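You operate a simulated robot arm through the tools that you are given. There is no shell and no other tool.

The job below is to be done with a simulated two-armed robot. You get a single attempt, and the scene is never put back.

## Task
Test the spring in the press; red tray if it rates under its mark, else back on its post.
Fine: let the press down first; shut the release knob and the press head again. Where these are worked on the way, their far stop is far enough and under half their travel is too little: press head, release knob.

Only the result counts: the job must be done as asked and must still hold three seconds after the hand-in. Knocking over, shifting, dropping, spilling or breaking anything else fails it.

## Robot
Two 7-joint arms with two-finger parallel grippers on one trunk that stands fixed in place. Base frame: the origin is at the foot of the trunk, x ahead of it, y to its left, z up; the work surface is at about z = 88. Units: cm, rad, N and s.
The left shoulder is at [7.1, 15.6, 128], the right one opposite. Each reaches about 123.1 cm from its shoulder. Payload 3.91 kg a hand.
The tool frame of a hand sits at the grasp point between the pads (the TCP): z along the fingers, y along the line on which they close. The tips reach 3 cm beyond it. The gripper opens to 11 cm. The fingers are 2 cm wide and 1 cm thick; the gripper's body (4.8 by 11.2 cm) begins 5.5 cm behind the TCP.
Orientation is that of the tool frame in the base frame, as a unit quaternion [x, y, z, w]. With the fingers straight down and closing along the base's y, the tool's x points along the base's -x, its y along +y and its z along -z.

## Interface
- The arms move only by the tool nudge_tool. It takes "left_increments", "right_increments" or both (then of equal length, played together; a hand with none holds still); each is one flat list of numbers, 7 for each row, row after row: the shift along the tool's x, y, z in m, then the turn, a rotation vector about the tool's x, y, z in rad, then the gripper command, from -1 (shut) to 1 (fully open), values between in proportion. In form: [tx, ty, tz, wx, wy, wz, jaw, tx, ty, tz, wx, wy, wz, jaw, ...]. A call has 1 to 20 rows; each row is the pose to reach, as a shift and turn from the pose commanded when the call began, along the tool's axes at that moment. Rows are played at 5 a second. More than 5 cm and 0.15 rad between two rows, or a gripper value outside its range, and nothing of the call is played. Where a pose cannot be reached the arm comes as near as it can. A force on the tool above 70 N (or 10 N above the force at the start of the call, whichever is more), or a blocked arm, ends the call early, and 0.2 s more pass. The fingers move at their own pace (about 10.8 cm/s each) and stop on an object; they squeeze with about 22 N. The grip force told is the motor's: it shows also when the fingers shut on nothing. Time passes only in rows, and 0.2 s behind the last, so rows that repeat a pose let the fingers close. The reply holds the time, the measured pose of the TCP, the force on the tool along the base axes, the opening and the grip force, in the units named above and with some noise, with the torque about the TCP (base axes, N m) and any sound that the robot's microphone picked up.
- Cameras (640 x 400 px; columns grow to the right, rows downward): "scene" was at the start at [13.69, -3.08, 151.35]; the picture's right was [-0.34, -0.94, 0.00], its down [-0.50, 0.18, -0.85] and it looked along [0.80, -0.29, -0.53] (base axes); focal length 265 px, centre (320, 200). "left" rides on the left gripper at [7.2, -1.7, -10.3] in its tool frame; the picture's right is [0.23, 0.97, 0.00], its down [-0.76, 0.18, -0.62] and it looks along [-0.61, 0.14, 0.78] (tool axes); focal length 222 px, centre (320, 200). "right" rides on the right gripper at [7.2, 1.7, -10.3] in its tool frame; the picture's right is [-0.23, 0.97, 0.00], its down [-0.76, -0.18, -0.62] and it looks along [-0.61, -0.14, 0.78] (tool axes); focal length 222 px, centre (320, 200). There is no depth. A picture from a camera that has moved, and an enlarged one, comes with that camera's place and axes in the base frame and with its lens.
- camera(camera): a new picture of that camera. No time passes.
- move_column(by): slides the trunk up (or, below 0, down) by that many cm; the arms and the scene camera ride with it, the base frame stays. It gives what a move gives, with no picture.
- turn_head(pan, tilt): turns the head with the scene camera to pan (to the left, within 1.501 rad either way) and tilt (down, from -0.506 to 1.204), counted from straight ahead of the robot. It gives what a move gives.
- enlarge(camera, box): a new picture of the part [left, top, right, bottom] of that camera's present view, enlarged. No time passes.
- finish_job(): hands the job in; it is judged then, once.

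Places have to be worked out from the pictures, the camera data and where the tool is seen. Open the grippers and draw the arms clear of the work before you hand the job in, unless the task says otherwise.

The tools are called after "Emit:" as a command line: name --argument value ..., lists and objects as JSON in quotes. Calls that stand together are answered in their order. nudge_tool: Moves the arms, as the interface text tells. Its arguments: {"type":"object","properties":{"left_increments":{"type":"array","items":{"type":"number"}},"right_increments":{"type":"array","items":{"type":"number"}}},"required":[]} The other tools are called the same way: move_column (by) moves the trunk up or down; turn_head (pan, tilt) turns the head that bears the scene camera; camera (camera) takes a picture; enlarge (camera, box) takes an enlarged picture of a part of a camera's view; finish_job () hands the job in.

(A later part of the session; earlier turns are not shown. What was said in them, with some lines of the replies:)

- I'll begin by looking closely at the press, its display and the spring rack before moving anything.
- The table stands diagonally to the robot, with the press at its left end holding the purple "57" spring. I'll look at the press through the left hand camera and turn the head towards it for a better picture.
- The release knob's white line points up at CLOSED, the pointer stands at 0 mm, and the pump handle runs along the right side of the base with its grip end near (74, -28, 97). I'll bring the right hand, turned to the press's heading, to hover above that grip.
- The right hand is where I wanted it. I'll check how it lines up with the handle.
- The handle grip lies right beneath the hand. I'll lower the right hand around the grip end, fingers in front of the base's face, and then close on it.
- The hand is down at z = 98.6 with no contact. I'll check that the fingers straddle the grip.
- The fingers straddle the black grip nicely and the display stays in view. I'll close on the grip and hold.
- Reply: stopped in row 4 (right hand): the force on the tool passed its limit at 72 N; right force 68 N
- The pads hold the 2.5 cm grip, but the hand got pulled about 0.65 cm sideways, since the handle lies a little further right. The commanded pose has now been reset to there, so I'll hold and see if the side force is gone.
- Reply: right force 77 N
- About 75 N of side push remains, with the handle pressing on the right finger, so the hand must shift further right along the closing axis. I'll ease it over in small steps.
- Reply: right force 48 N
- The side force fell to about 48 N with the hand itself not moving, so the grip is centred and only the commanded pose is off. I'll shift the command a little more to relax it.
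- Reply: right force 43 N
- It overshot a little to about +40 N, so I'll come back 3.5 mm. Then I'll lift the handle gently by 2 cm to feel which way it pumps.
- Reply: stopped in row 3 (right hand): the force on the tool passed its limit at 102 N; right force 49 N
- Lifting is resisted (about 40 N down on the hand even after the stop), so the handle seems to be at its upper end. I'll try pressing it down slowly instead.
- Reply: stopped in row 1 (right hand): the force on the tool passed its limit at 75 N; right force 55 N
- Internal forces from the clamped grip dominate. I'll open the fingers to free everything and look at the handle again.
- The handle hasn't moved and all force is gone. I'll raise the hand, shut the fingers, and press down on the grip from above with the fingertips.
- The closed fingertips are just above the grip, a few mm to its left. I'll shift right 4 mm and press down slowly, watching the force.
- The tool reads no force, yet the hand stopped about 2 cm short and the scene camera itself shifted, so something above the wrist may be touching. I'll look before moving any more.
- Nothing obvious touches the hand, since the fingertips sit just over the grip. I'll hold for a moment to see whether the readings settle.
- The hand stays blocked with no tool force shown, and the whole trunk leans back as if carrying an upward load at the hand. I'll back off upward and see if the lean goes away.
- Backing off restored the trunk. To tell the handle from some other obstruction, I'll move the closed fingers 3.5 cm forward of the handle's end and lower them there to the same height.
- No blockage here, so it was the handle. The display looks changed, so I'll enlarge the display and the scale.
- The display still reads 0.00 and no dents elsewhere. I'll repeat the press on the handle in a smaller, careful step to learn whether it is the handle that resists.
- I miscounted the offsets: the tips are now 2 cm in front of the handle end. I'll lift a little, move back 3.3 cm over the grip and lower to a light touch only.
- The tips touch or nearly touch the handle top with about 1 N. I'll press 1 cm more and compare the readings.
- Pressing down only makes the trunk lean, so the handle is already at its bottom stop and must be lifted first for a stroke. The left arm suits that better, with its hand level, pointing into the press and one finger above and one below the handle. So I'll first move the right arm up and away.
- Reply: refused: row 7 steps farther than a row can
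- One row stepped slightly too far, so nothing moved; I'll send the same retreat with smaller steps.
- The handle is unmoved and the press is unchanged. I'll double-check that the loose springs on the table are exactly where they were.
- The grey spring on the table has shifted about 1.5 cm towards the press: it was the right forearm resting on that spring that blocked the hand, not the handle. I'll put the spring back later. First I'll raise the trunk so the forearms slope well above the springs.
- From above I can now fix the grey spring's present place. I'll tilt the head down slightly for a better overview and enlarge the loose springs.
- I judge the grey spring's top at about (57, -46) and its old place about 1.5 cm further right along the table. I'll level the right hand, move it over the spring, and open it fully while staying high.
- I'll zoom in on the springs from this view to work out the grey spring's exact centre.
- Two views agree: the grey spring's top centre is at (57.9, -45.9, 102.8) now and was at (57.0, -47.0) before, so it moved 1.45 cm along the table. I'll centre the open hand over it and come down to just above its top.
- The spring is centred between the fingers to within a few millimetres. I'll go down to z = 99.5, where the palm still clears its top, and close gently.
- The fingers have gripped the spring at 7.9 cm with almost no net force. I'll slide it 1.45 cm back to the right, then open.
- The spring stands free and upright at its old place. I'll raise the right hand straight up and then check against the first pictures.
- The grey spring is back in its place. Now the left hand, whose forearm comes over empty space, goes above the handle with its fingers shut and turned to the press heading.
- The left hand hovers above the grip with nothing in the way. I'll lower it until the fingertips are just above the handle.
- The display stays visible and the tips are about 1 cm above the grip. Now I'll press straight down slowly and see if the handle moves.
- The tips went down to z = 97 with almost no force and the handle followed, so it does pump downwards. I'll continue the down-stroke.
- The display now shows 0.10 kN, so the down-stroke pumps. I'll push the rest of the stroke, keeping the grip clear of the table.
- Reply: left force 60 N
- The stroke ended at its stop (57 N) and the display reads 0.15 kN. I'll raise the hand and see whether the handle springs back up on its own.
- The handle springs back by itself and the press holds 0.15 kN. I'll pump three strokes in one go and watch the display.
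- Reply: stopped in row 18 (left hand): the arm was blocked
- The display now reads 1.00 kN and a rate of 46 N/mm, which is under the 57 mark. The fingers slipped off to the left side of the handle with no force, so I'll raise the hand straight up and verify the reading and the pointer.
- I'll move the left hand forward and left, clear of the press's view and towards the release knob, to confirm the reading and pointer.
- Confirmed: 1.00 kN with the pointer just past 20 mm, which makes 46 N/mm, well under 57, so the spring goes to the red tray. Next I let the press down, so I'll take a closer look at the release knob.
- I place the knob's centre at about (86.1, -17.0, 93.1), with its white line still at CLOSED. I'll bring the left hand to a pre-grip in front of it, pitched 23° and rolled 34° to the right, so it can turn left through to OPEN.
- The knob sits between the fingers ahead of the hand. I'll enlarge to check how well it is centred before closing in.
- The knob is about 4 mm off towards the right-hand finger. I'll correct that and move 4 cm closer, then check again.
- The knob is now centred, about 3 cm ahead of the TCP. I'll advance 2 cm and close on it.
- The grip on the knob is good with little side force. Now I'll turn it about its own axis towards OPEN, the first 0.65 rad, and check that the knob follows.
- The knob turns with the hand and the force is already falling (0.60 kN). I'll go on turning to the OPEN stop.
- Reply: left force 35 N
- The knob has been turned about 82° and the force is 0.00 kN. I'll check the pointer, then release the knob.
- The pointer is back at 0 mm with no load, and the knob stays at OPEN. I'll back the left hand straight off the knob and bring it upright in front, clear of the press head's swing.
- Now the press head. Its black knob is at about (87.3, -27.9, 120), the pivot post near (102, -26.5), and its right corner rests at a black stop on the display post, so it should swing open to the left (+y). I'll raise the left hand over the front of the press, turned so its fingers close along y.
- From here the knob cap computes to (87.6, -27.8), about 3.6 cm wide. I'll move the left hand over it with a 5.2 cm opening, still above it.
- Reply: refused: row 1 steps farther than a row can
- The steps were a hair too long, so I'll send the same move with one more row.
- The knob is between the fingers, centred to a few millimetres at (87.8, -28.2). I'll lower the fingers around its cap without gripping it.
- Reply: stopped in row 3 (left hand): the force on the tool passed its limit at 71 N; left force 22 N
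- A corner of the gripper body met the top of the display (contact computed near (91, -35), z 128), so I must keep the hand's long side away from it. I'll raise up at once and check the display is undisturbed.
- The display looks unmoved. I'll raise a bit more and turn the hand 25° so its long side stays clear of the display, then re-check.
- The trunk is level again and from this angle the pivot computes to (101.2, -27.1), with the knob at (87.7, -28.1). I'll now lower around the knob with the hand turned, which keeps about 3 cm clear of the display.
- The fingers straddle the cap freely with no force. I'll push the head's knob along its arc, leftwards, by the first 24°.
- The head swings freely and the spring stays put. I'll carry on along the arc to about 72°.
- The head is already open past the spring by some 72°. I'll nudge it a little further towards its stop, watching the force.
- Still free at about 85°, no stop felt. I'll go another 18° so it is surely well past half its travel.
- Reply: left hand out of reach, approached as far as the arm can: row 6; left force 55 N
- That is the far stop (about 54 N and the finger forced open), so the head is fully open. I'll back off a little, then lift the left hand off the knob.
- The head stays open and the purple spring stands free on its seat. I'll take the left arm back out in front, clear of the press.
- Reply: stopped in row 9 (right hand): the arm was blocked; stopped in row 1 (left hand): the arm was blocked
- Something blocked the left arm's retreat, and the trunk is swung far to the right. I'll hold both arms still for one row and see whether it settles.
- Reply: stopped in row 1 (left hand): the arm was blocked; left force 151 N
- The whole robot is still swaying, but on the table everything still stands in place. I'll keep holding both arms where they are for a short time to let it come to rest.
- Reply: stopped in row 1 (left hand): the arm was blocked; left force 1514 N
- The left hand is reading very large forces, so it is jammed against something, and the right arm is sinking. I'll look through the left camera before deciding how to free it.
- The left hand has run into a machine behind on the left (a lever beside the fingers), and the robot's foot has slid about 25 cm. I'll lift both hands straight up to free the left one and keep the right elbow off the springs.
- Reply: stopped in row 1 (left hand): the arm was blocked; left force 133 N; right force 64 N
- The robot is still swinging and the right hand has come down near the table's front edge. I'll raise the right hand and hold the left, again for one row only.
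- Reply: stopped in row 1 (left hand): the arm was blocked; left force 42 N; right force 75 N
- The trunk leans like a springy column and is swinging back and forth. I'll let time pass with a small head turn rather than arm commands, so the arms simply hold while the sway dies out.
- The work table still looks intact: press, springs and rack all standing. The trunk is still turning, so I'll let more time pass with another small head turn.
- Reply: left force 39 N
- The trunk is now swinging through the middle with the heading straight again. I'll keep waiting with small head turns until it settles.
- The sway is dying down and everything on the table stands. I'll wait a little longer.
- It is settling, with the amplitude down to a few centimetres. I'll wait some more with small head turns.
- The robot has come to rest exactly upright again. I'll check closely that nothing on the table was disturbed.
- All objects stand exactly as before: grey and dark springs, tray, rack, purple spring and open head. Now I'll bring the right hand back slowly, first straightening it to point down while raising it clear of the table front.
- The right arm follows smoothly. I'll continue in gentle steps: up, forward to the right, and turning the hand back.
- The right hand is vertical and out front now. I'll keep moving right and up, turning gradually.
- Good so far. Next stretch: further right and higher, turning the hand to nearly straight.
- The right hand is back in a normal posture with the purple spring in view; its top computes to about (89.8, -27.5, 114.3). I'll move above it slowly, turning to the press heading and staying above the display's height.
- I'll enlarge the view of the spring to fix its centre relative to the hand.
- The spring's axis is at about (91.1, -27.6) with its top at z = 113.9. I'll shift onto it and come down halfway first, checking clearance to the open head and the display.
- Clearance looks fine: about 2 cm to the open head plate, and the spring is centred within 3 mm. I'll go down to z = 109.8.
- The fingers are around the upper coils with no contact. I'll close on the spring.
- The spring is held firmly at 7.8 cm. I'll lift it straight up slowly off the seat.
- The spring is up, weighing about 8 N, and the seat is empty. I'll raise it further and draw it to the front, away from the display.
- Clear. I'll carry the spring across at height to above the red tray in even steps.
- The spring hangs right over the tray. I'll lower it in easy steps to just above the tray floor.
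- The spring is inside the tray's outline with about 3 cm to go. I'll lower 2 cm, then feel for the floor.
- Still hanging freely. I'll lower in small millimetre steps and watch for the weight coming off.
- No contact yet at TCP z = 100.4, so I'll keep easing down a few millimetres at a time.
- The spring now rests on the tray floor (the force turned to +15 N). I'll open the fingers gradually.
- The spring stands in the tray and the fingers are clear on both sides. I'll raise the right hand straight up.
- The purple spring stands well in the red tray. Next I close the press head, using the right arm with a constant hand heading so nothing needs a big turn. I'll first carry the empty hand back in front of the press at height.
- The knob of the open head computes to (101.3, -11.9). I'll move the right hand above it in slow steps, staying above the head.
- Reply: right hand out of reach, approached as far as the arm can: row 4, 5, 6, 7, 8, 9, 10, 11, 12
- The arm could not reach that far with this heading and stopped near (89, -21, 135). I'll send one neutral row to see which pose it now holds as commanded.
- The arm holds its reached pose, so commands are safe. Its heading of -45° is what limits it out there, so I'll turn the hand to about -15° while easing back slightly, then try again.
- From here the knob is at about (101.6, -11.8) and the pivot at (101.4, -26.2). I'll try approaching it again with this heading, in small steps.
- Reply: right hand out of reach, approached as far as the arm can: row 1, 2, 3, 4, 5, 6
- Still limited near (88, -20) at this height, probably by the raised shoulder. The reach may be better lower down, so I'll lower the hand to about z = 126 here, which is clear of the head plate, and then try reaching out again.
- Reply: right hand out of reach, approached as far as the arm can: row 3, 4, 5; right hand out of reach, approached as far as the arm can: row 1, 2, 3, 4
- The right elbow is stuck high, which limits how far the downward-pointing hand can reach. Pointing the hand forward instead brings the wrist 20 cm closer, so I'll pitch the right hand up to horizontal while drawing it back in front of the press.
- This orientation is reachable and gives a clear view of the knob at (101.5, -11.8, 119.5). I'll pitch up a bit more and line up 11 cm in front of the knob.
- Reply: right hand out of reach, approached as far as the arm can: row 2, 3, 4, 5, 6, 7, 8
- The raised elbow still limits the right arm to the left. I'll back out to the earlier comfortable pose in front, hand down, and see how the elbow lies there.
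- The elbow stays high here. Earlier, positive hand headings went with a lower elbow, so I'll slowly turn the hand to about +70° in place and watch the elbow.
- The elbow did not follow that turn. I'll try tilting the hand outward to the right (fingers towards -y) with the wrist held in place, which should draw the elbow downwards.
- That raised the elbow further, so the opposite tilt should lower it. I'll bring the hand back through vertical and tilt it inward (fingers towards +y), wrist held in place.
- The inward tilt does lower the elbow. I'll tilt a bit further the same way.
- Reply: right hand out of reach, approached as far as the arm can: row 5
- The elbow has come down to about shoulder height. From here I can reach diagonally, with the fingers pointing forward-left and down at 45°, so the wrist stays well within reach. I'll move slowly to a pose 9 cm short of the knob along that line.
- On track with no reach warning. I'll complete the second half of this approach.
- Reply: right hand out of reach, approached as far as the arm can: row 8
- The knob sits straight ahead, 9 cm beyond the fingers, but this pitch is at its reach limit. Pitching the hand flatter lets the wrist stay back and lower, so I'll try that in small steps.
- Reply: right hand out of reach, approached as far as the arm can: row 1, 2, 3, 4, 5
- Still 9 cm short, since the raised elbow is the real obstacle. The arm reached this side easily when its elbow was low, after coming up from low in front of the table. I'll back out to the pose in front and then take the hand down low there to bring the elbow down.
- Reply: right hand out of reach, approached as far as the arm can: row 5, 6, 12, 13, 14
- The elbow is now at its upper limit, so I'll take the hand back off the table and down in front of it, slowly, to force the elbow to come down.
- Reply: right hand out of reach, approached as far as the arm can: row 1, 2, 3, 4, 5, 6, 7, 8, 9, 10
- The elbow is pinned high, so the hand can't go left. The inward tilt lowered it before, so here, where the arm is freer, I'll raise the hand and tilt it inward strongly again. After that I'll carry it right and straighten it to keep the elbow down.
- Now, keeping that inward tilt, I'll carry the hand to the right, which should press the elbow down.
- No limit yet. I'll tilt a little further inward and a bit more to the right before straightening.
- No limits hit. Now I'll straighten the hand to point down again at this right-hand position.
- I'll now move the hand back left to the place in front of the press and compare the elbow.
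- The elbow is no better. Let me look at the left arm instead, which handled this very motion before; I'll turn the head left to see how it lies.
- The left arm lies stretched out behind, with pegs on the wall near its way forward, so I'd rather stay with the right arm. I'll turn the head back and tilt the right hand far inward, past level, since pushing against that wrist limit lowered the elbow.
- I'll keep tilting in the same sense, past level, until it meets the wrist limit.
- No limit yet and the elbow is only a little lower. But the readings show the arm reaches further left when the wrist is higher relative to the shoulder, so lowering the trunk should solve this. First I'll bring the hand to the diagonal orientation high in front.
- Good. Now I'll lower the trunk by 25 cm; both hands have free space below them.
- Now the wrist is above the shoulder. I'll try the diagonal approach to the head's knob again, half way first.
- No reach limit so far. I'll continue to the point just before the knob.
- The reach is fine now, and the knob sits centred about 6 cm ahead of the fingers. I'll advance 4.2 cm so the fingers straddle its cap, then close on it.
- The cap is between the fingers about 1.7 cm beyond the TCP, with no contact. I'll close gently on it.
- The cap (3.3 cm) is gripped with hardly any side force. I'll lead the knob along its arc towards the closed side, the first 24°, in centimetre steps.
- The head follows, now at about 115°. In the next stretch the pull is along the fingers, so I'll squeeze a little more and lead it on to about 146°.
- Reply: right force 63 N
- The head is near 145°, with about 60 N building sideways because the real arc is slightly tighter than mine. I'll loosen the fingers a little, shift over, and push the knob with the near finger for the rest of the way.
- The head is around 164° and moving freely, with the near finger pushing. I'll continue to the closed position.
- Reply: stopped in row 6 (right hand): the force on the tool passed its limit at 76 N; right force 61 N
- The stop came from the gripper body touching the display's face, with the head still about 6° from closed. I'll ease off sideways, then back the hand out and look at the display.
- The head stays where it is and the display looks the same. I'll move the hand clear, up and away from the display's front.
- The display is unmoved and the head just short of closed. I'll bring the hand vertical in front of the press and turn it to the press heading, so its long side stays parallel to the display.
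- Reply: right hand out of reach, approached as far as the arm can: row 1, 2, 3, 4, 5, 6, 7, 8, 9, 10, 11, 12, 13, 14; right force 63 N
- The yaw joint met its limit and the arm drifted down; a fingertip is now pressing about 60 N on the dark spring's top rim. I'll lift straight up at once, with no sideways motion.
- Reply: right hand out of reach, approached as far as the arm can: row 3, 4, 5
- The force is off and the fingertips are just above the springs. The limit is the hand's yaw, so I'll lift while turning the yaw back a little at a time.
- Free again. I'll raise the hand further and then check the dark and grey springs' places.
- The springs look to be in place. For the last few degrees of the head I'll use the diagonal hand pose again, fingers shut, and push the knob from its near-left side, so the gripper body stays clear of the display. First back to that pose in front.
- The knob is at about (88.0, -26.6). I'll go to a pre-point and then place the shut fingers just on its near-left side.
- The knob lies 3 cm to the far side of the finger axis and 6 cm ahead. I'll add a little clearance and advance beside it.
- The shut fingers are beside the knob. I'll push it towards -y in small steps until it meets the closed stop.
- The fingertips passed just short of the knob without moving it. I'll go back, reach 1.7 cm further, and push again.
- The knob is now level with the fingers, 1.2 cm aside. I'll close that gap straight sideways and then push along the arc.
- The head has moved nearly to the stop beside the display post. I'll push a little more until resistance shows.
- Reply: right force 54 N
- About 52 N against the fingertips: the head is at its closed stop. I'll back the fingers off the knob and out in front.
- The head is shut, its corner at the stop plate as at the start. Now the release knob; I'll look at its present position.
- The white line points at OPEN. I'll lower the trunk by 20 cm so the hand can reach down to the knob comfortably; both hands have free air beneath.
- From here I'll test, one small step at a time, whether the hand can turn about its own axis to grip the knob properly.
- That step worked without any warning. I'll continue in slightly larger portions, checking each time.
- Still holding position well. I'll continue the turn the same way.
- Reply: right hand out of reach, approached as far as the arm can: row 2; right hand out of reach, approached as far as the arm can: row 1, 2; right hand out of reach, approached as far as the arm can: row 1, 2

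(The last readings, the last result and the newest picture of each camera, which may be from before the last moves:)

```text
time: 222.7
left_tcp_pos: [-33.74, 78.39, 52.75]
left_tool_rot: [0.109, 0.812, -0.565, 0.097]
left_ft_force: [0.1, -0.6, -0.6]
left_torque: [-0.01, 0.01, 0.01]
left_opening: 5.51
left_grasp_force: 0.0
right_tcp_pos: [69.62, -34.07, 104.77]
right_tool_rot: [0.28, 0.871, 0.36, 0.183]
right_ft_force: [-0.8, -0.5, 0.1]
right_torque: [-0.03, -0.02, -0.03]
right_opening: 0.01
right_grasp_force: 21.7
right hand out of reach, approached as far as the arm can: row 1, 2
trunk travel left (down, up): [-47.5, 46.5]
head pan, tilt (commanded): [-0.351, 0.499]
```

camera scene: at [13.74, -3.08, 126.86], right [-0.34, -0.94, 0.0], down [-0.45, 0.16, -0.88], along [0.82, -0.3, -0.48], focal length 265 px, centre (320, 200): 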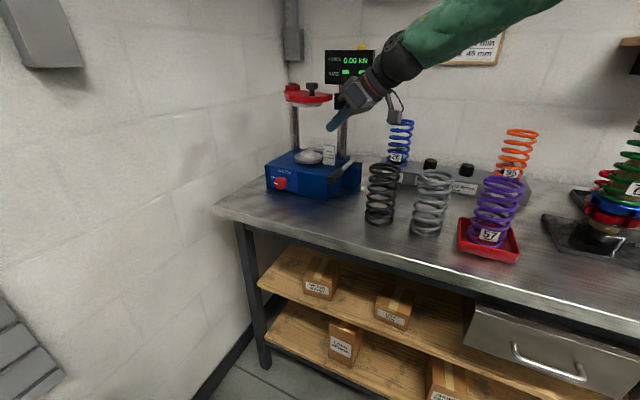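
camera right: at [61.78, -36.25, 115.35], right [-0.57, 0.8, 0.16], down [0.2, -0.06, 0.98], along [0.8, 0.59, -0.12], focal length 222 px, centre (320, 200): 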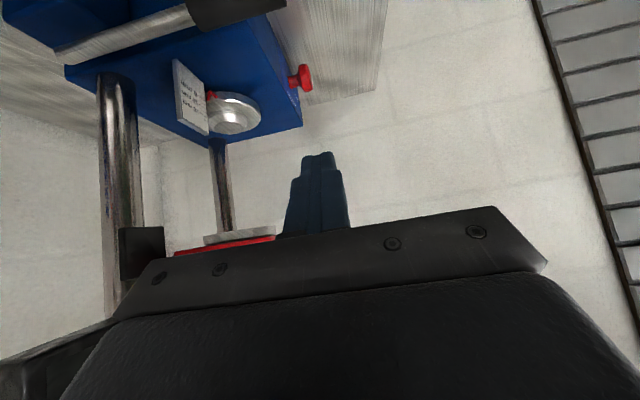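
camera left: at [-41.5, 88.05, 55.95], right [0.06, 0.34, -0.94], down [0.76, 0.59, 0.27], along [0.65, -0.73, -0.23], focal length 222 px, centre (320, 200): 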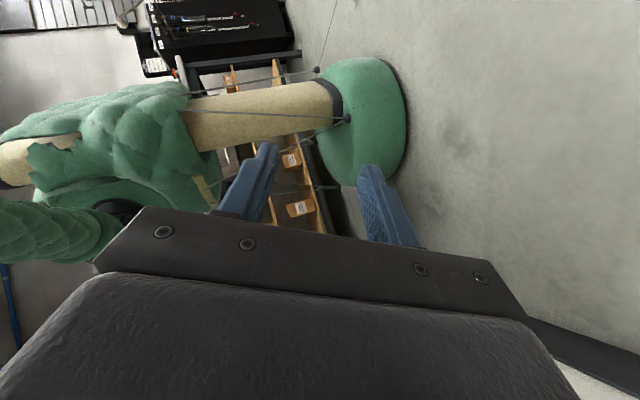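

The turn reaches its limit part-way, so a side grip isn't available. I'll lift and turn back, and instead roll the knob over by pressing on its top with the shut fingertips and drawing them to the right.

Emit:
nudge_tool --right_increments '[-0.0018, 0.011, -0.0101, 0, 0, -0.12, -1, -0.0035, 0.0219, -0.0202, 0, 0, -0.24, -1, -0.0053, 0.0329, -0.0303, 0, 0, -0.36, -1, -0.007, 0.0438, -0.0404, 0, 0, -0.48, -1, -0.0088, 0.0548, -0.0505, 0, 0, -0.6, -1]'

Emit:
camera --camera "scene"

Emit:
camera --camera "right"

```text
time: 223.9
left_tcp_pos: [-33.79, 78.52, 52.9]
left_tool_rot: [0.11, 0.812, -0.565, 0.097]
left_ft_force: [0.7, -0.2, 0.3]
left_torque: [0.0, 0.02, 0.04]
left_opening: 5.49
left_grasp_force: 0.1
right_tcp_pos: [70.04, -33.81, 112.1]
right_tool_rot: [0.017, 0.924, 0.274, 0.266]
right_ft_force: [0.3, 0.0, 1.4]
right_torque: [0.01, -0.03, -0.02]
right_opening: 0.01
right_grasp_force: 22.3
right hand out of reach, approached as far as the arm can: row 1, 2
trunk travel left (down, up): [-47.5, 46.5]
head pan, tilt (commanded): [-0.351, 0.499]
```

```text
taken
camera scene: at [13.72, -3.07, 126.87], right [-0.34, -0.94, 0.0], down [-0.45, 0.16, -0.88], along [0.82, -0.3, -0.48], focal length 265 px, centre (320, 200)
```

scene: 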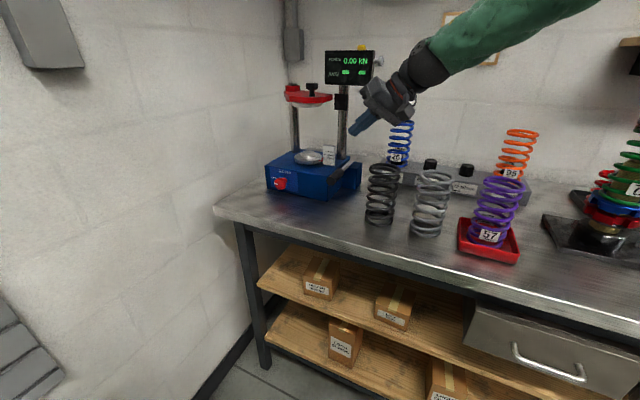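

```text
taken
camera right: at [58.53, -36.26, 116.92], right [0.08, 0.79, 0.61], down [0.36, -0.6, 0.72], along [0.93, 0.16, -0.33], focal length 222 px, centre (320, 200)
```

right: 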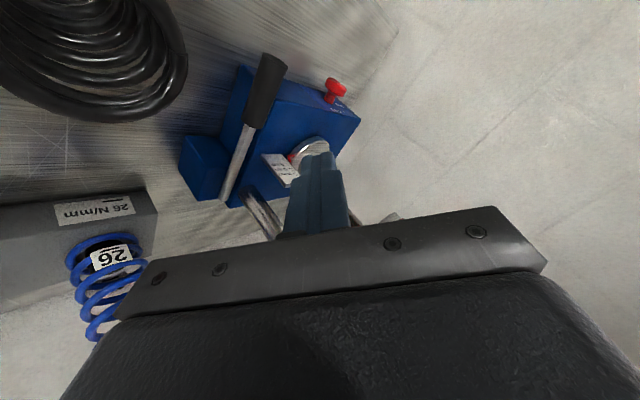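

The hand is clear. I'll turn it back to the diagonal pose while moving over the release knob, staying about 6 cm above it.

Emit:
nudge_tool --right_increments '[-0.0066, 0.0084, 0.0218, 0, 0, -0.074, -1, -0.0131, 0.0167, 0.0436, 0, 0, -0.148, -1, -0.0197, 0.0251, 0.0654, 0, 0, -0.222, -1, -0.0262, 0.0334, 0.0872, 0, 0, -0.296, -1, -0.0328, 0.0418, 0.109, 0, 0, -0.37, -1, -0.0393, 0.0502, 0.1308, 0, 0, -0.444, -1, -0.0459, 0.0585, 0.1526, 0, 0, -0.518, -1, -0.0524, 0.0669, 0.1744, 0, 0, -0.592, -1]'

Emit:
camera --camera "right"

Emit:
camera --camera "scene"

```text
time: 225.7
left_tcp_pos: [-33.61, 78.53, 52.85]
left_tool_rot: [0.108, 0.812, -0.565, 0.096]
left_ft_force: [0.4, 0.0, 0.2]
left_torque: [0.01, -0.03, -0.02]
left_opening: 5.54
left_grasp_force: 0.0
right_tcp_pos: [82.51, -20.38, 105.67]
right_tool_rot: [-0.254, 0.888, 0.186, 0.335]
right_ft_force: [-0.1, 0.0, -0.3]
right_torque: [0.03, 0.0, -0.01]
right_opening: 0.0
right_grasp_force: 21.5
trunk travel left (down, up): [-47.5, 46.5]
head pan, tilt (commanded): [-0.351, 0.499]
```

```text
taken
camera right: at [71.8, -26.63, 108.49], right [-0.41, 0.86, 0.31], down [0.28, -0.2, 0.94], along [0.87, 0.48, -0.16], focal length 222 px, centre (320, 200)
```

right: 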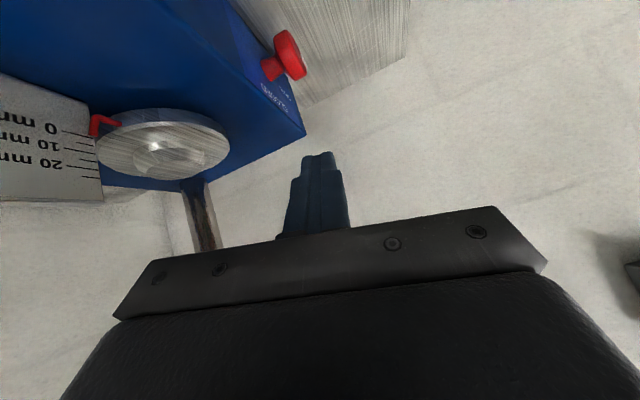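

```text
taken
camera scene: at [13.82, -3.08, 126.86], right [-0.34, -0.94, 0.0], down [-0.45, 0.16, -0.88], along [0.82, -0.3, -0.48], focal length 265 px, centre (320, 200)
```

scene: 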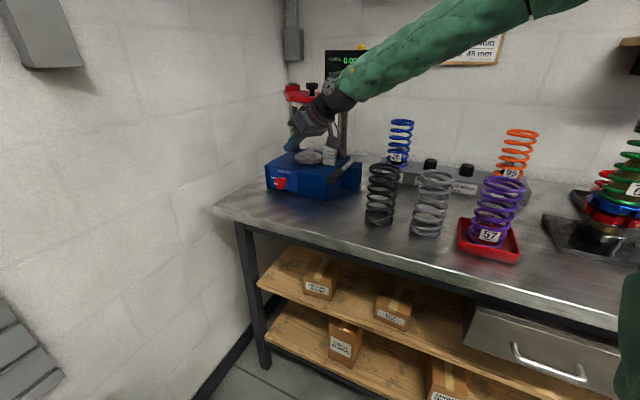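

I'm over the front of the base with the knob in view. Pinching the disc across its faces, one finger in front and one behind, would drive it like a crank with this hand pose, so I'll look closely at its size.

Emit:
enlarge --camera "right" --box '[230, 10, 350, 110]'

Emit:
enlarge --camera "scene" --box '[255, 150, 335, 210]'

```text
4.00 times, centred on (290, 60) of right
camera zoom: at [71.8, -26.63, 108.49], right [-0.41, 0.86, 0.31], down [0.28, -0.2, 0.94], along [0.87, 0.48, -0.16], focal length 888 px, centre (440, 760)
```

zoom: 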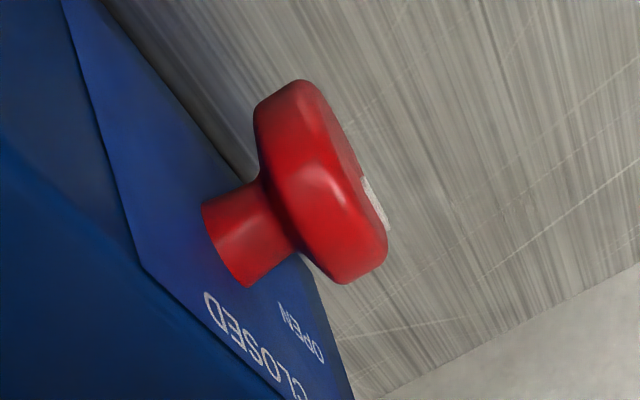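

```text
6.67 times, centred on (295, 180) of scene
camera zoom: at [13.82, -3.08, 126.86], right [-0.34, -0.94, 0.0], down [-0.45, 0.16, -0.88], along [0.82, -0.3, -0.48], focal length 1765 px, centre (487, 333)
```

zoom: 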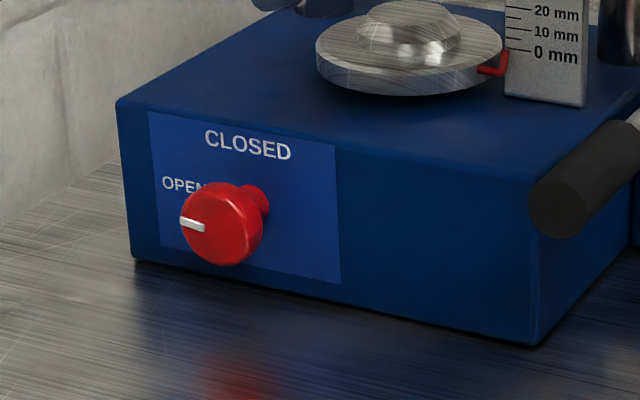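

The knob's face stands about 3.2 cm off the panel and its disc is 3.8 cm across, centred at about (86.3, -17.2, 92.8). I'll first try the simplest drive: shut fingertips on the upper-left rim, drawn over the top to the right. I'm moving to a point above it now.

Emit:
nudge_tool --right_increments '[-0.0024, -0.001, 0.0186, 0, 0, -0.0575, -1, -0.0048, -0.002, 0.0373, 0, 0, -0.115, -1, -0.0071, -0.0029, 0.0559, 0, 0, -0.1725, -1, -0.0095, -0.0039, 0.0745, 0, 0, -0.23, -1]'

Emit:
camera --camera "right"

Emit:
enlarge --camera "scene" --box '[255, 120, 355, 210]'

```text
time: 226.7
left_tcp_pos: [-33.67, 78.37, 52.99]
left_tool_rot: [0.109, 0.812, -0.566, 0.095]
left_ft_force: [-0.5, -0.3, 1.2]
left_torque: [0.03, -0.02, 0.02]
left_opening: 5.5
left_grasp_force: 0.1
right_tcp_pos: [87.04, -16.86, 101.1]
right_tool_rot: [-0.354, 0.854, 0.145, 0.353]
right_ft_force: [0.1, 0.7, -0.7]
right_torque: [-0.05, 0.0, -0.01]
right_opening: 0.0
right_grasp_force: 22.0
trunk travel left (down, up): [-47.5, 46.5]
head pan, tilt (commanded): [-0.351, 0.499]
```

```text
taken
camera right: at [77.12, -24.45, 103.39], right [-0.58, 0.8, 0.16], down [0.2, -0.05, 0.98], along [0.79, 0.59, -0.12], focal length 222 px, centre (320, 200)
```

right: 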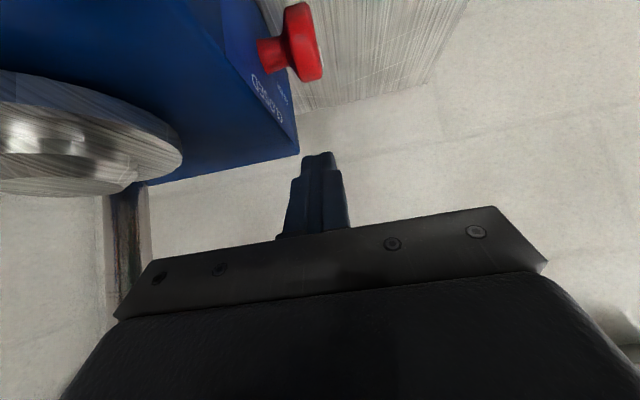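

```text
4.44 times, centred on (305, 165) of scene
camera zoom: at [13.8, -3.09, 126.86], right [-0.34, -0.94, 0.0], down [-0.45, 0.16, -0.88], along [0.82, -0.3, -0.48], focal length 1177 px, centre (387, 356)
```

zoom: 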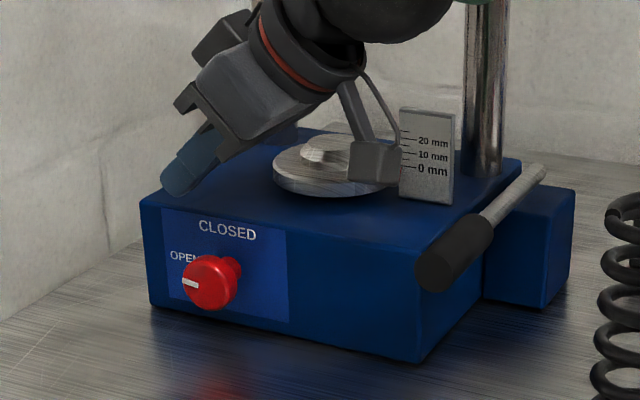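

The pose is good, about 7 cm above the knob. I'll touch its upper-left rim, press lightly and draw the fingertips over towards the top, then look at the white line.

Emit:
nudge_tool --right_increments '[0.0108, 0.005, 0.0189, 0, 0, 0, -1, 0.0257, 0.005, 0.0252, 0, 0, 0, -1, 0.0371, 0.005, 0.0272, 0, 0, 0, -1, 0.0383, 0.005, 0.0228, 0, 0, 0, -1, 0.0396, 0.005, 0.0187, 0, 0, 0, -1, 0.0419, 0.005, 0.0151, 0, 0, 0, -1, 0.0439, 0.005, 0.0131, 0, 0, 0, -1]'

Emit:
camera --camera "right"

Emit:
enlarge --camera "scene" --box '[255, 150, 335, 210]'

```text
time: 228.3
left_tcp_pos: [-33.76, 78.51, 52.86]
left_tool_rot: [0.11, 0.812, -0.565, 0.097]
left_ft_force: [0.6, 0.5, -0.9]
left_torque: [0.02, -0.02, -0.02]
left_opening: 5.5
left_grasp_force: 0.0
right_tcp_pos: [84.93, -17.87, 97.13]
right_tool_rot: [-0.354, 0.853, 0.146, 0.355]
right_ft_force: [-3.0, 3.7, 18.6]
right_torque: [0.25, -0.06, 0.0]
right_opening: 0.0
right_grasp_force: 21.7
trunk travel left (down, up): [-47.5, 46.5]
head pan, tilt (commanded): [-0.351, 0.499]
```

```text
taken
camera right: at [75.1, -25.51, 99.49], right [-0.58, 0.8, 0.16], down [0.19, -0.06, 0.98], along [0.79, 0.59, -0.12], focal length 222 px, centre (320, 200)
```

right: 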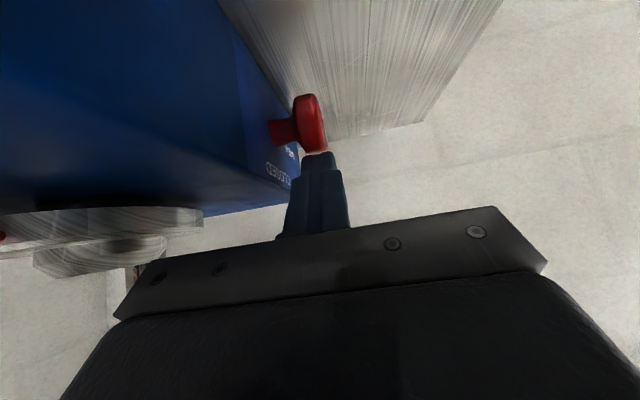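

```text
6.67 times, centred on (295, 180) of scene
camera zoom: at [13.57, -3.02, 126.91], right [-0.34, -0.94, 0.0], down [-0.45, 0.16, -0.88], along [0.83, -0.3, -0.48], focal length 1765 px, centre (487, 333)
```

zoom: 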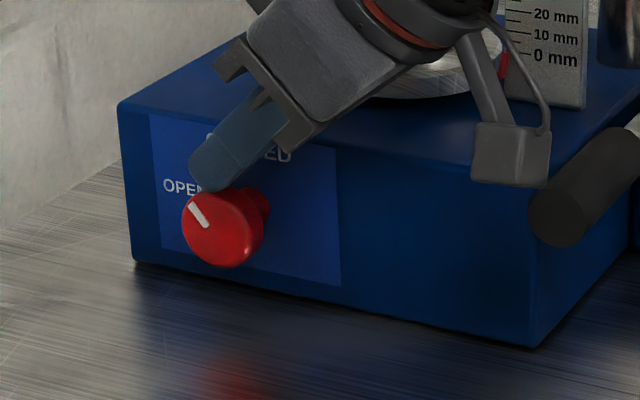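

It works: the white line has turned to about half way. I'll lift, return to the left, and make a second stroke.

Emit:
nudge_tool --right_increments '[-0.0141, 0, -0.0141, 0, 0, 0, -1, -0.0283, 0, -0.0071, 0, 0, 0, -1, -0.0331, 0, 0.0058, 0, 0, 0, -1, -0.0182, 0, 0.0122, 0, 0, 0, -1, -0.0061, 0, 0.0148, 0, 0, 0, -1, -0.005, 0, 0.0105, 0, 0, 0, -1, -0.0036, 0, 0.0063, 0, 0, 0, -1, -0.0013, 0, 0.0027, 0, 0, 0, -1, 0.0007, 0, 0.0007, 0, 0, 0, -1]'

Emit:
enlarge --camera "scene" --box '[255, 150, 335, 210]'

```text
time: 230.3
left_tcp_pos: [-33.75, 78.61, 52.81]
left_tool_rot: [0.108, 0.811, -0.566, 0.098]
left_ft_force: [-0.2, -0.5, 0.1]
left_torque: [0.03, -0.01, 0.02]
left_opening: 5.5
left_grasp_force: 0.0
right_tcp_pos: [85.02, -17.64, 97.18]
right_tool_rot: [-0.354, 0.852, 0.146, 0.356]
right_ft_force: [8.0, 11.4, 24.4]
right_torque: [0.45, -0.4, 0.29]
right_opening: 0.02
right_grasp_force: 21.9
trunk travel left (down, up): [-47.5, 46.5]
head pan, tilt (commanded): [-0.351, 0.499]
```

```text
6.67 times, centred on (295, 180) of scene
camera zoom: at [13.63, -2.93, 126.91], right [-0.34, -0.94, 0.0], down [-0.45, 0.16, -0.88], along [0.83, -0.3, -0.48], focal length 1765 px, centre (487, 333)
```

zoom: 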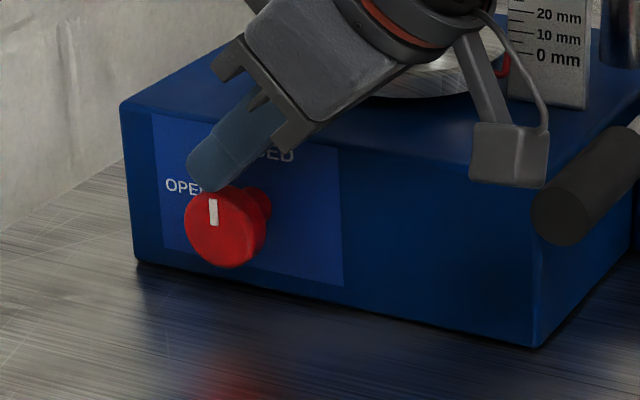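

The white line now points straight up at CLOSED, and the sideways drag rose to 14 N, which suggests the stop. I'll make one more identical stroke to confirm it turns no further.

Emit:
nudge_tool --right_increments '[-0.0141, 0, -0.0141, 0, 0, 0, -1, -0.0283, 0, -0.0071, 0, 0, 0, -1, -0.0331, 0, 0.0058, 0, 0, 0, -1, -0.0182, 0, 0.0122, 0, 0, 0, -1, -0.0065, 0, 0.0145, 0, 0, 0, -1, -0.0055, 0, 0.01, 0, 0, 0, -1, -0.0041, 0, 0.0058, 0, 0, 0, -1, -0.0018, 0, 0.0022, 0, 0, 0, -1]'

Emit:
enlarge --camera "scene" --box '[255, 150, 335, 210]'

```text
time: 232.1
left_tcp_pos: [-33.74, 78.56, 52.83]
left_tool_rot: [0.109, 0.812, -0.565, 0.097]
left_ft_force: [-0.3, 0.4, -0.4]
left_torque: [0.01, -0.01, 0.05]
left_opening: 5.51
left_grasp_force: 0.0
right_tcp_pos: [85.06, -17.71, 97.2]
right_tool_rot: [-0.353, 0.853, 0.145, 0.354]
right_ft_force: [2.6, 8.3, 22.1]
right_torque: [0.28, -0.3, -0.3]
right_opening: 0.03
right_grasp_force: 21.8
trunk travel left (down, up): [-47.5, 46.5]
head pan, tilt (commanded): [-0.351, 0.499]
```

```text
6.67 times, centred on (295, 180) of scene
camera zoom: at [13.57, -3.01, 126.93], right [-0.34, -0.94, 0.0], down [-0.45, 0.16, -0.88], along [0.83, -0.3, -0.48], focal length 1765 px, centre (487, 333)
```

zoom: 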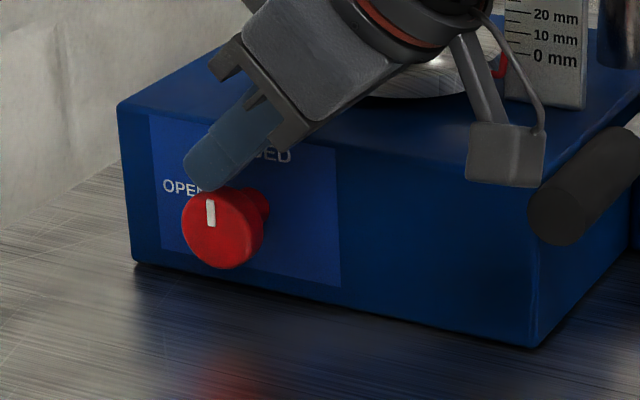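

Confirmed: it stays at CLOSED. I'll lift the fingers straight up off the knob.

Emit:
nudge_tool --right_increments '[-0.0106, 0, -0.0106, 0, 0, 0, -1, -0.0283, 0, -0.0283, 0, 0, 0, -1, -0.0495, 0, -0.0495, 0, 0, 0, -1, -0.0707, 0, -0.0707, 0, 0, 0, -1]'

Emit:
enlarge --camera "scene" --box '[240, 40, 400, 210]'

Emit:
camera --camera "right"

```text
time: 233.1
left_tcp_pos: [-33.73, 78.5, 52.85]
left_tool_rot: [0.11, 0.812, -0.565, 0.097]
left_ft_force: [-0.3, -0.5, -0.6]
left_torque: [-0.03, 0.03, 0.02]
left_opening: 5.5
left_grasp_force: 0.0
right_tcp_pos: [85.18, -17.7, 106.95]
right_tool_rot: [-0.354, 0.854, 0.146, 0.353]
right_ft_force: [0.0, -0.9, -0.1]
right_torque: [-0.05, -0.02, 0.03]
right_opening: 0.0
right_grasp_force: 21.7
trunk travel left (down, up): [-47.5, 46.5]
head pan, tilt (commanded): [-0.351, 0.499]
```

```text
2.35 times, centred on (320, 125) of scene
camera zoom: at [13.69, -3.03, 126.87], right [-0.34, -0.94, 0.0], down [-0.45, 0.16, -0.88], along [0.82, -0.3, -0.48], focal length 623 px, centre (320, 376)
```

zoom: 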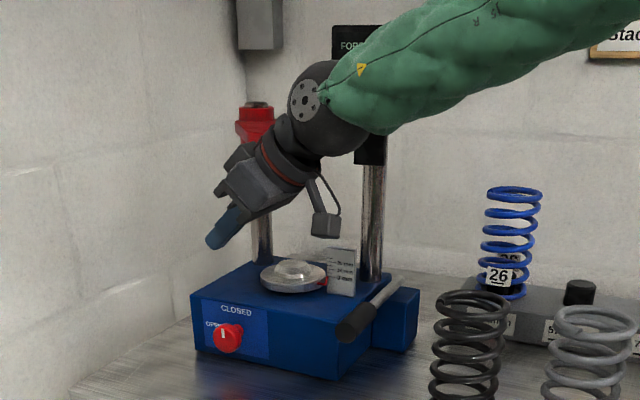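

```text
taken
camera right: at [75.36, -25.19, 109.29], right [-0.58, 0.8, 0.16], down [0.2, -0.06, 0.98], along [0.79, 0.59, -0.12], focal length 222 px, centre (320, 200)
```

right: 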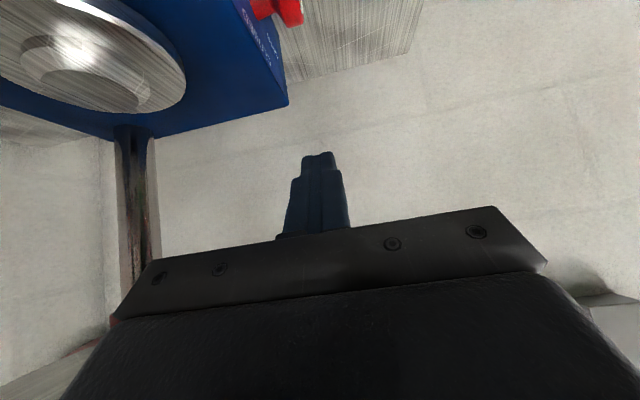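

The knob is at CLOSED, head shut, seat empty. I'll draw the right hand back along its approach line and up, away from the press.

Emit:
nudge_tool --right_increments '[-0.005, 0.004, -0.03, 0, 0, 0, -1, -0.012, 0.01, -0.06, 0, 0, 0, -1, -0.02, 0.02, -0.09, 0, 0, 0, -0.5, -0.03, 0.035, -0.12, 0, 0, 0, 0, -0.04, 0.055, -0.145, 0, 0, 0, 0.3, -0.05, 0.075, -0.165, 0, 0, 0, 0.3]'

Emit:
camera --camera "scene"

Emit:
camera --camera "right"

```text
time: 234.5
left_tcp_pos: [-33.9, 78.51, 52.92]
left_tool_rot: [0.109, 0.812, -0.565, 0.097]
left_ft_force: [-0.6, 0.9, 0.4]
left_torque: [-0.03, -0.01, 0.0]
left_opening: 5.53
left_grasp_force: 0.0
right_tcp_pos: [74.04, -18.09, 122.17]
right_tool_rot: [-0.354, 0.853, 0.146, 0.354]
right_ft_force: [-1.2, -0.3, 0.5]
right_torque: [-0.02, -0.01, -0.01]
right_opening: 7.14
right_grasp_force: 0.1
trunk travel left (down, up): [-47.5, 46.5]
head pan, tilt (commanded): [-0.351, 0.499]
```

```text
taken
camera scene: at [13.67, -3.04, 126.87], right [-0.34, -0.94, 0.0], down [-0.45, 0.16, -0.88], along [0.82, -0.3, -0.48], focal length 265 px, centre (320, 200)
```

scene: 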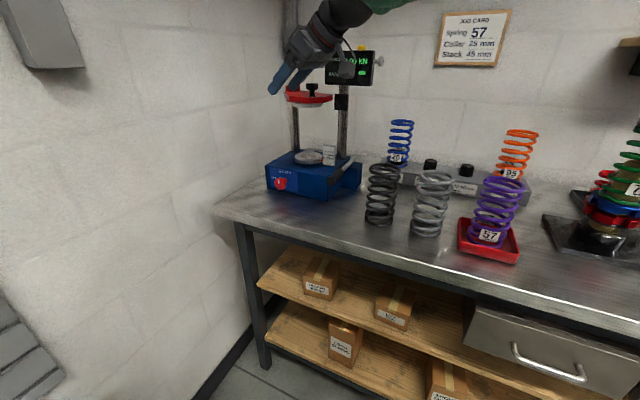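

```text
taken
camera right: at [64.23, -25.73, 124.36], right [-0.58, 0.8, 0.16], down [0.19, -0.06, 0.98], along [0.79, 0.59, -0.12], focal length 222 px, centre (320, 200)
```

right: 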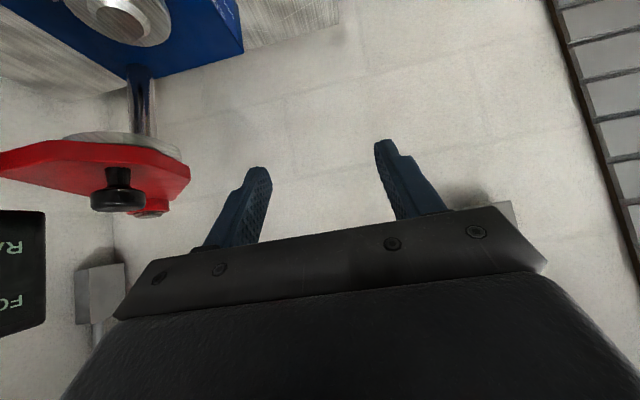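

I'll bring the hand well back from the table, then raise the trunk to the earlier height to compare the whole scene with my earlier pictures.

Emit:
nudge_tool --right_increments '[0.0063, 0.0188, -0.0203, 0, 0, 0, 0.6, 0.0125, 0.0377, -0.0407, 0, 0, 0, 1, 0.0188, 0.0565, -0.061, 0, 0, 0, 1, 0.0251, 0.0753, -0.0813, 0, 0, 0, 1, 0.0313, 0.0942, -0.1017, 0, 0, 0, 1, 0.0376, 0.113, -0.122, 0, 0, 0, 1]'

Emit:
move_column --by 45

Emit:
turn_head --pan -0.42 --tilt 0.78

Emit:
camera --camera "scene"

Emit:
enlarge --camera "scene" --box '[320, 190, 450, 280]'

Emit:
enlarge --camera "scene" --box '[240, 90, 370, 220]'

```text
time: 235.9
left_tcp_pos: [-33.83, 78.37, 52.74]
left_tool_rot: [0.11, 0.812, -0.566, 0.097]
left_ft_force: [0.1, 0.2, -0.2]
left_torque: [-0.04, -0.01, -0.01]
left_opening: 5.49
left_grasp_force: 0.0
right_tcp_pos: [58.01, -18.24, 128.27]
right_tool_rot: [-0.354, 0.854, 0.145, 0.352]
right_ft_force: [-0.2, -0.5, -0.7]
right_torque: [0.03, -0.01, 0.0]
right_opening: 11.0
right_grasp_force: 0.1
trunk travel left (down, up): [-47.5, 46.5]
head pan, tilt (commanded): [-0.351, 0.499]
```

```text
refused: 45 is not a number from -40 to 40
```

```text
time: 236.7
left_tcp_pos: [-33.77, 78.5, 52.86]
left_tool_rot: [0.109, 0.812, -0.565, 0.097]
left_ft_force: [-0.4, 0.1, 0.3]
left_torque: [0.02, 0.05, 0.01]
left_opening: 5.52
left_grasp_force: 0.1
right_tcp_pos: [58.24, -18.16, 128.08]
right_tool_rot: [-0.354, 0.853, 0.146, 0.354]
right_ft_force: [0.0, -0.2, 0.0]
right_torque: [0.0, 0.01, -0.01]
right_opening: 11.0
right_grasp_force: 0.0
trunk travel left (down, up): [-47.5, 46.5]
head pan, tilt (commanded): [-0.421, 0.78]
```

```text
taken
camera scene: at [12.61, -3.28, 124.44], right [-0.41, -0.91, 0.0], down [-0.64, 0.29, -0.71], along [0.65, -0.29, -0.7], focal length 265 px, centre (320, 200)
```

scene: 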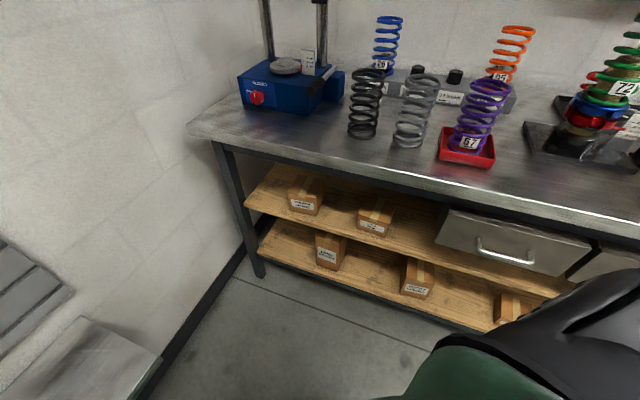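

```text
4.44 times, centred on (385, 235) of scene
camera zoom: at [12.61, -3.28, 124.44], right [-0.41, -0.91, 0.0], down [-0.64, 0.29, -0.71], along [0.65, -0.29, -0.7], focal length 1177 px, centre (31, 44)
```

zoom: 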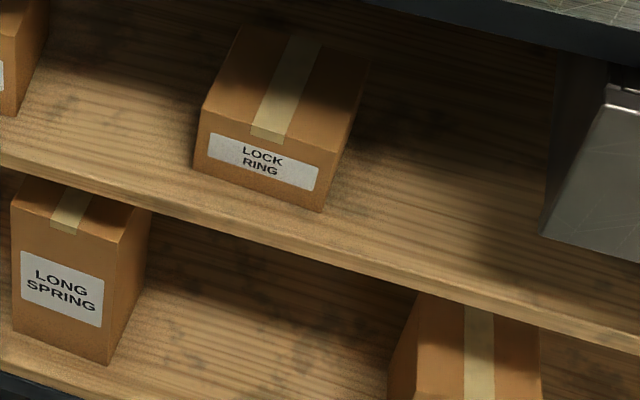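

```text
3.08 times, centred on (305, 155) of scene
camera zoom: at [12.61, -3.28, 124.44], right [-0.41, -0.91, 0.0], down [-0.64, 0.29, -0.71], along [0.65, -0.29, -0.7], focal length 815 px, centre (366, 338)
```

zoom: 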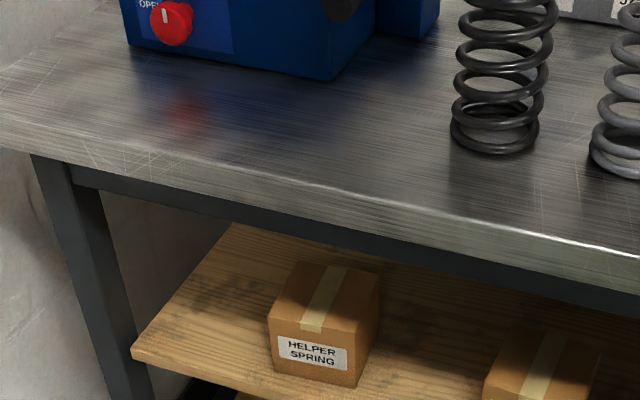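

The single raise was over the 40 cm limit, so I'll do it in two parts to get the earlier camera height.

Emit:
move_column --by 25

Emit:
move_column --by 20

Emit:
camera --camera "scene"

Emit:
enlarge --camera "scene" --box '[320, 190, 450, 280]'

Emit:
enlarge --camera "scene" --box '[240, 90, 370, 220]'

Emit:
enlarge --camera "scene" --box '[420, 150, 640, 290]'

```text
time: 239.2
left_tcp_pos: [-33.83, 78.39, 77.86]
left_tool_rot: [0.11, 0.812, -0.565, 0.097]
left_ft_force: [0.1, 0.0, -0.6]
left_torque: [0.02, 0.02, 0.04]
left_opening: 5.51
left_grasp_force: 0.0
right_tcp_pos: [58.23, -18.25, 153.2]
right_tool_rot: [-0.354, 0.853, 0.147, 0.353]
right_ft_force: [0.2, -0.2, 0.1]
right_torque: [0.04, -0.01, -0.01]
right_opening: 11.0
right_grasp_force: 0.1
trunk travel left (down, up): [-72.5, 21.5]
head pan, tilt (commanded): [-0.421, 0.78]
```

```text
time: 241.4
left_tcp_pos: [-33.65, 78.33, 97.89]
left_tool_rot: [0.11, 0.812, -0.565, 0.097]
left_ft_force: [1.0, 0.8, 0.3]
left_torque: [0.01, 0.0, -0.02]
left_opening: 5.51
left_grasp_force: 0.0
right_tcp_pos: [58.07, -18.17, 173.19]
right_tool_rot: [-0.355, 0.853, 0.147, 0.353]
right_ft_force: [0.8, -0.3, 0.0]
right_torque: [-0.03, -0.04, 0.01]
right_opening: 10.97
right_grasp_force: 0.1
trunk travel left (down, up): [-92.5, 1.5]
head pan, tilt (commanded): [-0.421, 0.78]
```

```text
taken
camera scene: at [12.63, -3.27, 169.42], right [-0.41, -0.91, 0.0], down [-0.64, 0.29, -0.71], along [0.65, -0.29, -0.7], focal length 265 px, centre (320, 200)
```

scene: 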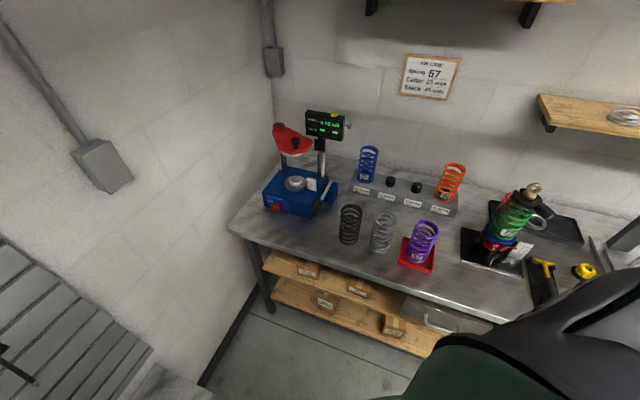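

```text
4.44 times, centred on (385, 235) of scene
camera zoom: at [12.63, -3.27, 169.42], right [-0.41, -0.91, 0.0], down [-0.64, 0.29, -0.71], along [0.65, -0.29, -0.7], focal length 1177 px, centre (31, 44)
```

zoom: 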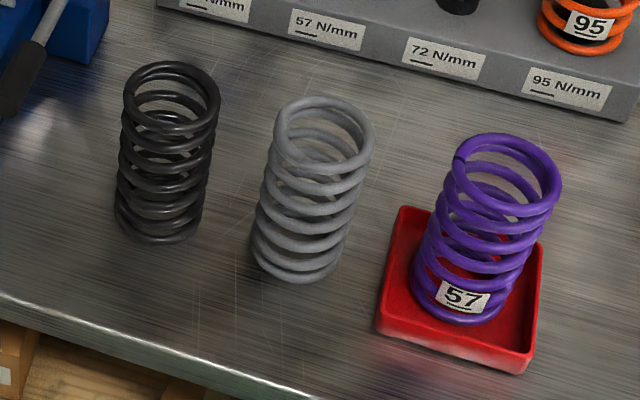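

```text
3.08 times, centred on (305, 155) of scene
camera zoom: at [12.63, -3.27, 169.42], right [-0.41, -0.91, 0.0], down [-0.64, 0.29, -0.71], along [0.65, -0.29, -0.7], focal length 815 px, centre (366, 338)
```

zoom: 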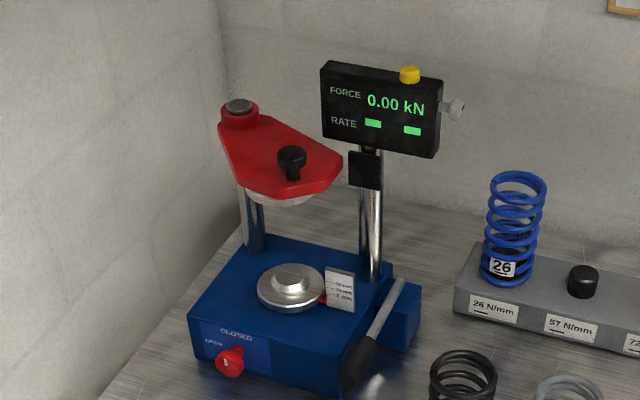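

```text
2.86 times, centred on (530, 220) of scene
camera zoom: at [12.63, -3.27, 169.42], right [-0.41, -0.91, 0.0], down [-0.64, 0.29, -0.71], along [0.65, -0.29, -0.7], focal length 756 px, centre (-280, 143)
```

zoom: 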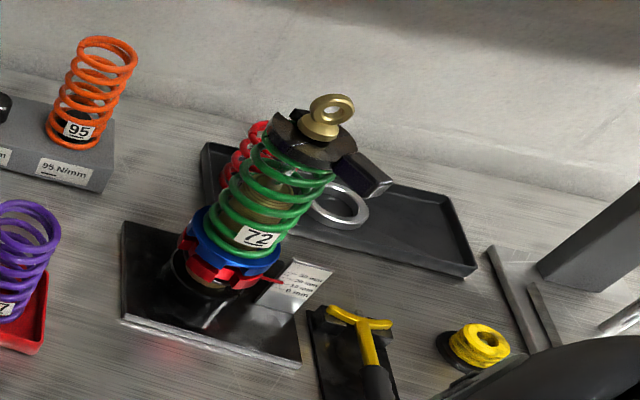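

The head sits exactly as at the start, the spring stands in the red tray, and everything else is in place; the dark spring is within about half a centimetre. I'll verify the release knob once more and open the left gripper too.

Emit:
enlarge --camera "scene" --box '[255, 185, 300, 220]'

Emit:
nudge_tool --left_increments '[0, 0, 0, 0, 0, 0, 0.5, 0, 0, 0, 0, 0, 0, 1, 0, 0, 0, 0, 0, 0, 1, 0, 0, 0, 0, 0, 0, 1]' --right_increments '[0, 0, 0, 0, 0, 0, 1, 0, 0, 0, 0, 0, 0, 1, 0, 0, 0, 0, 0, 0, 1, 0, 0, 0, 0, 0, 0, 1]'

Emit:
camera --camera "scene"

```text
11.43 times, centred on (278, 202) of scene
camera zoom: at [12.63, -3.27, 169.42], right [-0.41, -0.91, 0.0], down [-0.64, 0.29, -0.71], along [0.65, -0.29, -0.7], focal length 3026 px, centre (806, 171)
```

zoom: 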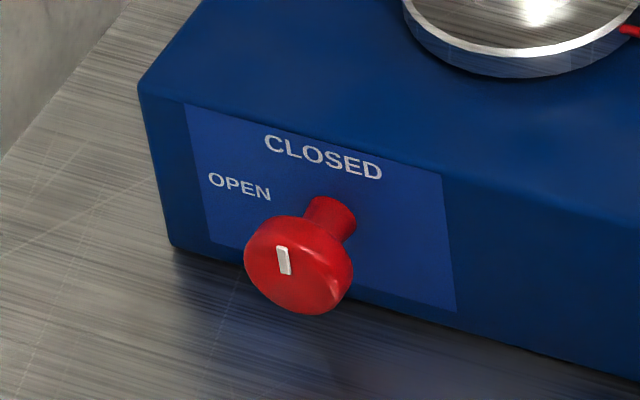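

```text
time: 242.4
left_tcp_pos: [-33.8, 78.39, 97.9]
left_tool_rot: [0.109, 0.812, -0.565, 0.096]
left_ft_force: [-0.1, -0.5, 0.5]
left_torque: [0.02, -0.02, -0.02]
left_opening: 11.01
left_grasp_force: 0.0
right_tcp_pos: [58.35, -18.18, 173.13]
right_tool_rot: [-0.355, 0.853, 0.147, 0.352]
right_ft_force: [-0.1, -0.3, -0.3]
right_torque: [0.01, -0.01, -0.01]
right_opening: 11.0
right_grasp_force: 0.0
trunk travel left (down, up): [-92.5, 1.5]
head pan, tilt (commanded): [-0.421, 0.78]
```

```text
taken
camera scene: at [12.63, -3.27, 169.43], right [-0.41, -0.91, 0.0], down [-0.64, 0.29, -0.71], along [0.65, -0.29, -0.7], focal length 265 px, centre (320, 200)
```

scene: 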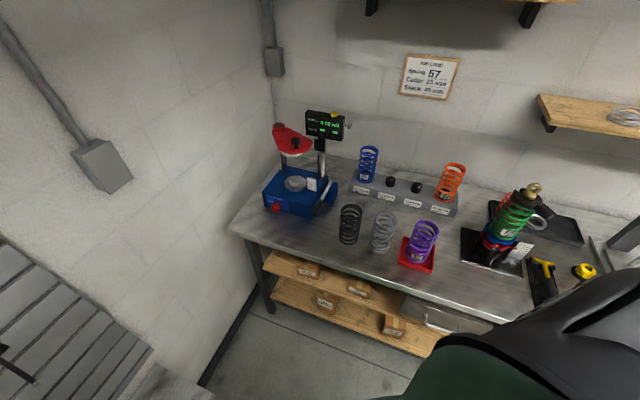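

The knob's line is exactly where it was at the start (CLOSED), the head is shut, the press is down, and the 46 N/mm spring stands in the red tray. Both grippers are open and clear of the work, so I'm handing the job in.

Emit:
finish_job

```text
The job is handed in.
```

I tested the spring and handed the job in: it rates 46 N/mm against its mark of 57, so it now stands in the red tray. I can't say whether the job passes, because several things other than the spring were touched or moved on the way.

**Press:** I let it down before taking the spring out. The release knob is back at CLOSED and the press head is back at its closed stop. Both match their pictures from before I worked them.

**What else was touched or moved:**
- **Grey spring:** my right forearm pushed it about 1.5 cm. I put it back to within a few millimetres of where it stood.
- **Dark spring:** a fingertip pressed on it with about 60 N. It ended up about half a centimetre from its place, and I left it there.
- **Display:** the gripper body hit it twice with about 70 N. It looked unmoved in the pictures afterwards.
- **Slat wall:** while I was backing the left arm out from the press head, it swung out of control and hit something at the slat wall with over 1,000 N. The whole robot swayed hard before it settled. What hangs there looked straight afterwards, but I have no earlier picture to compare it with.
- **Table:** during that same sway the right hand also touched the table's front edge.

The left arm is still stretched out behind the robot, clear of the work. Both grippers are open.
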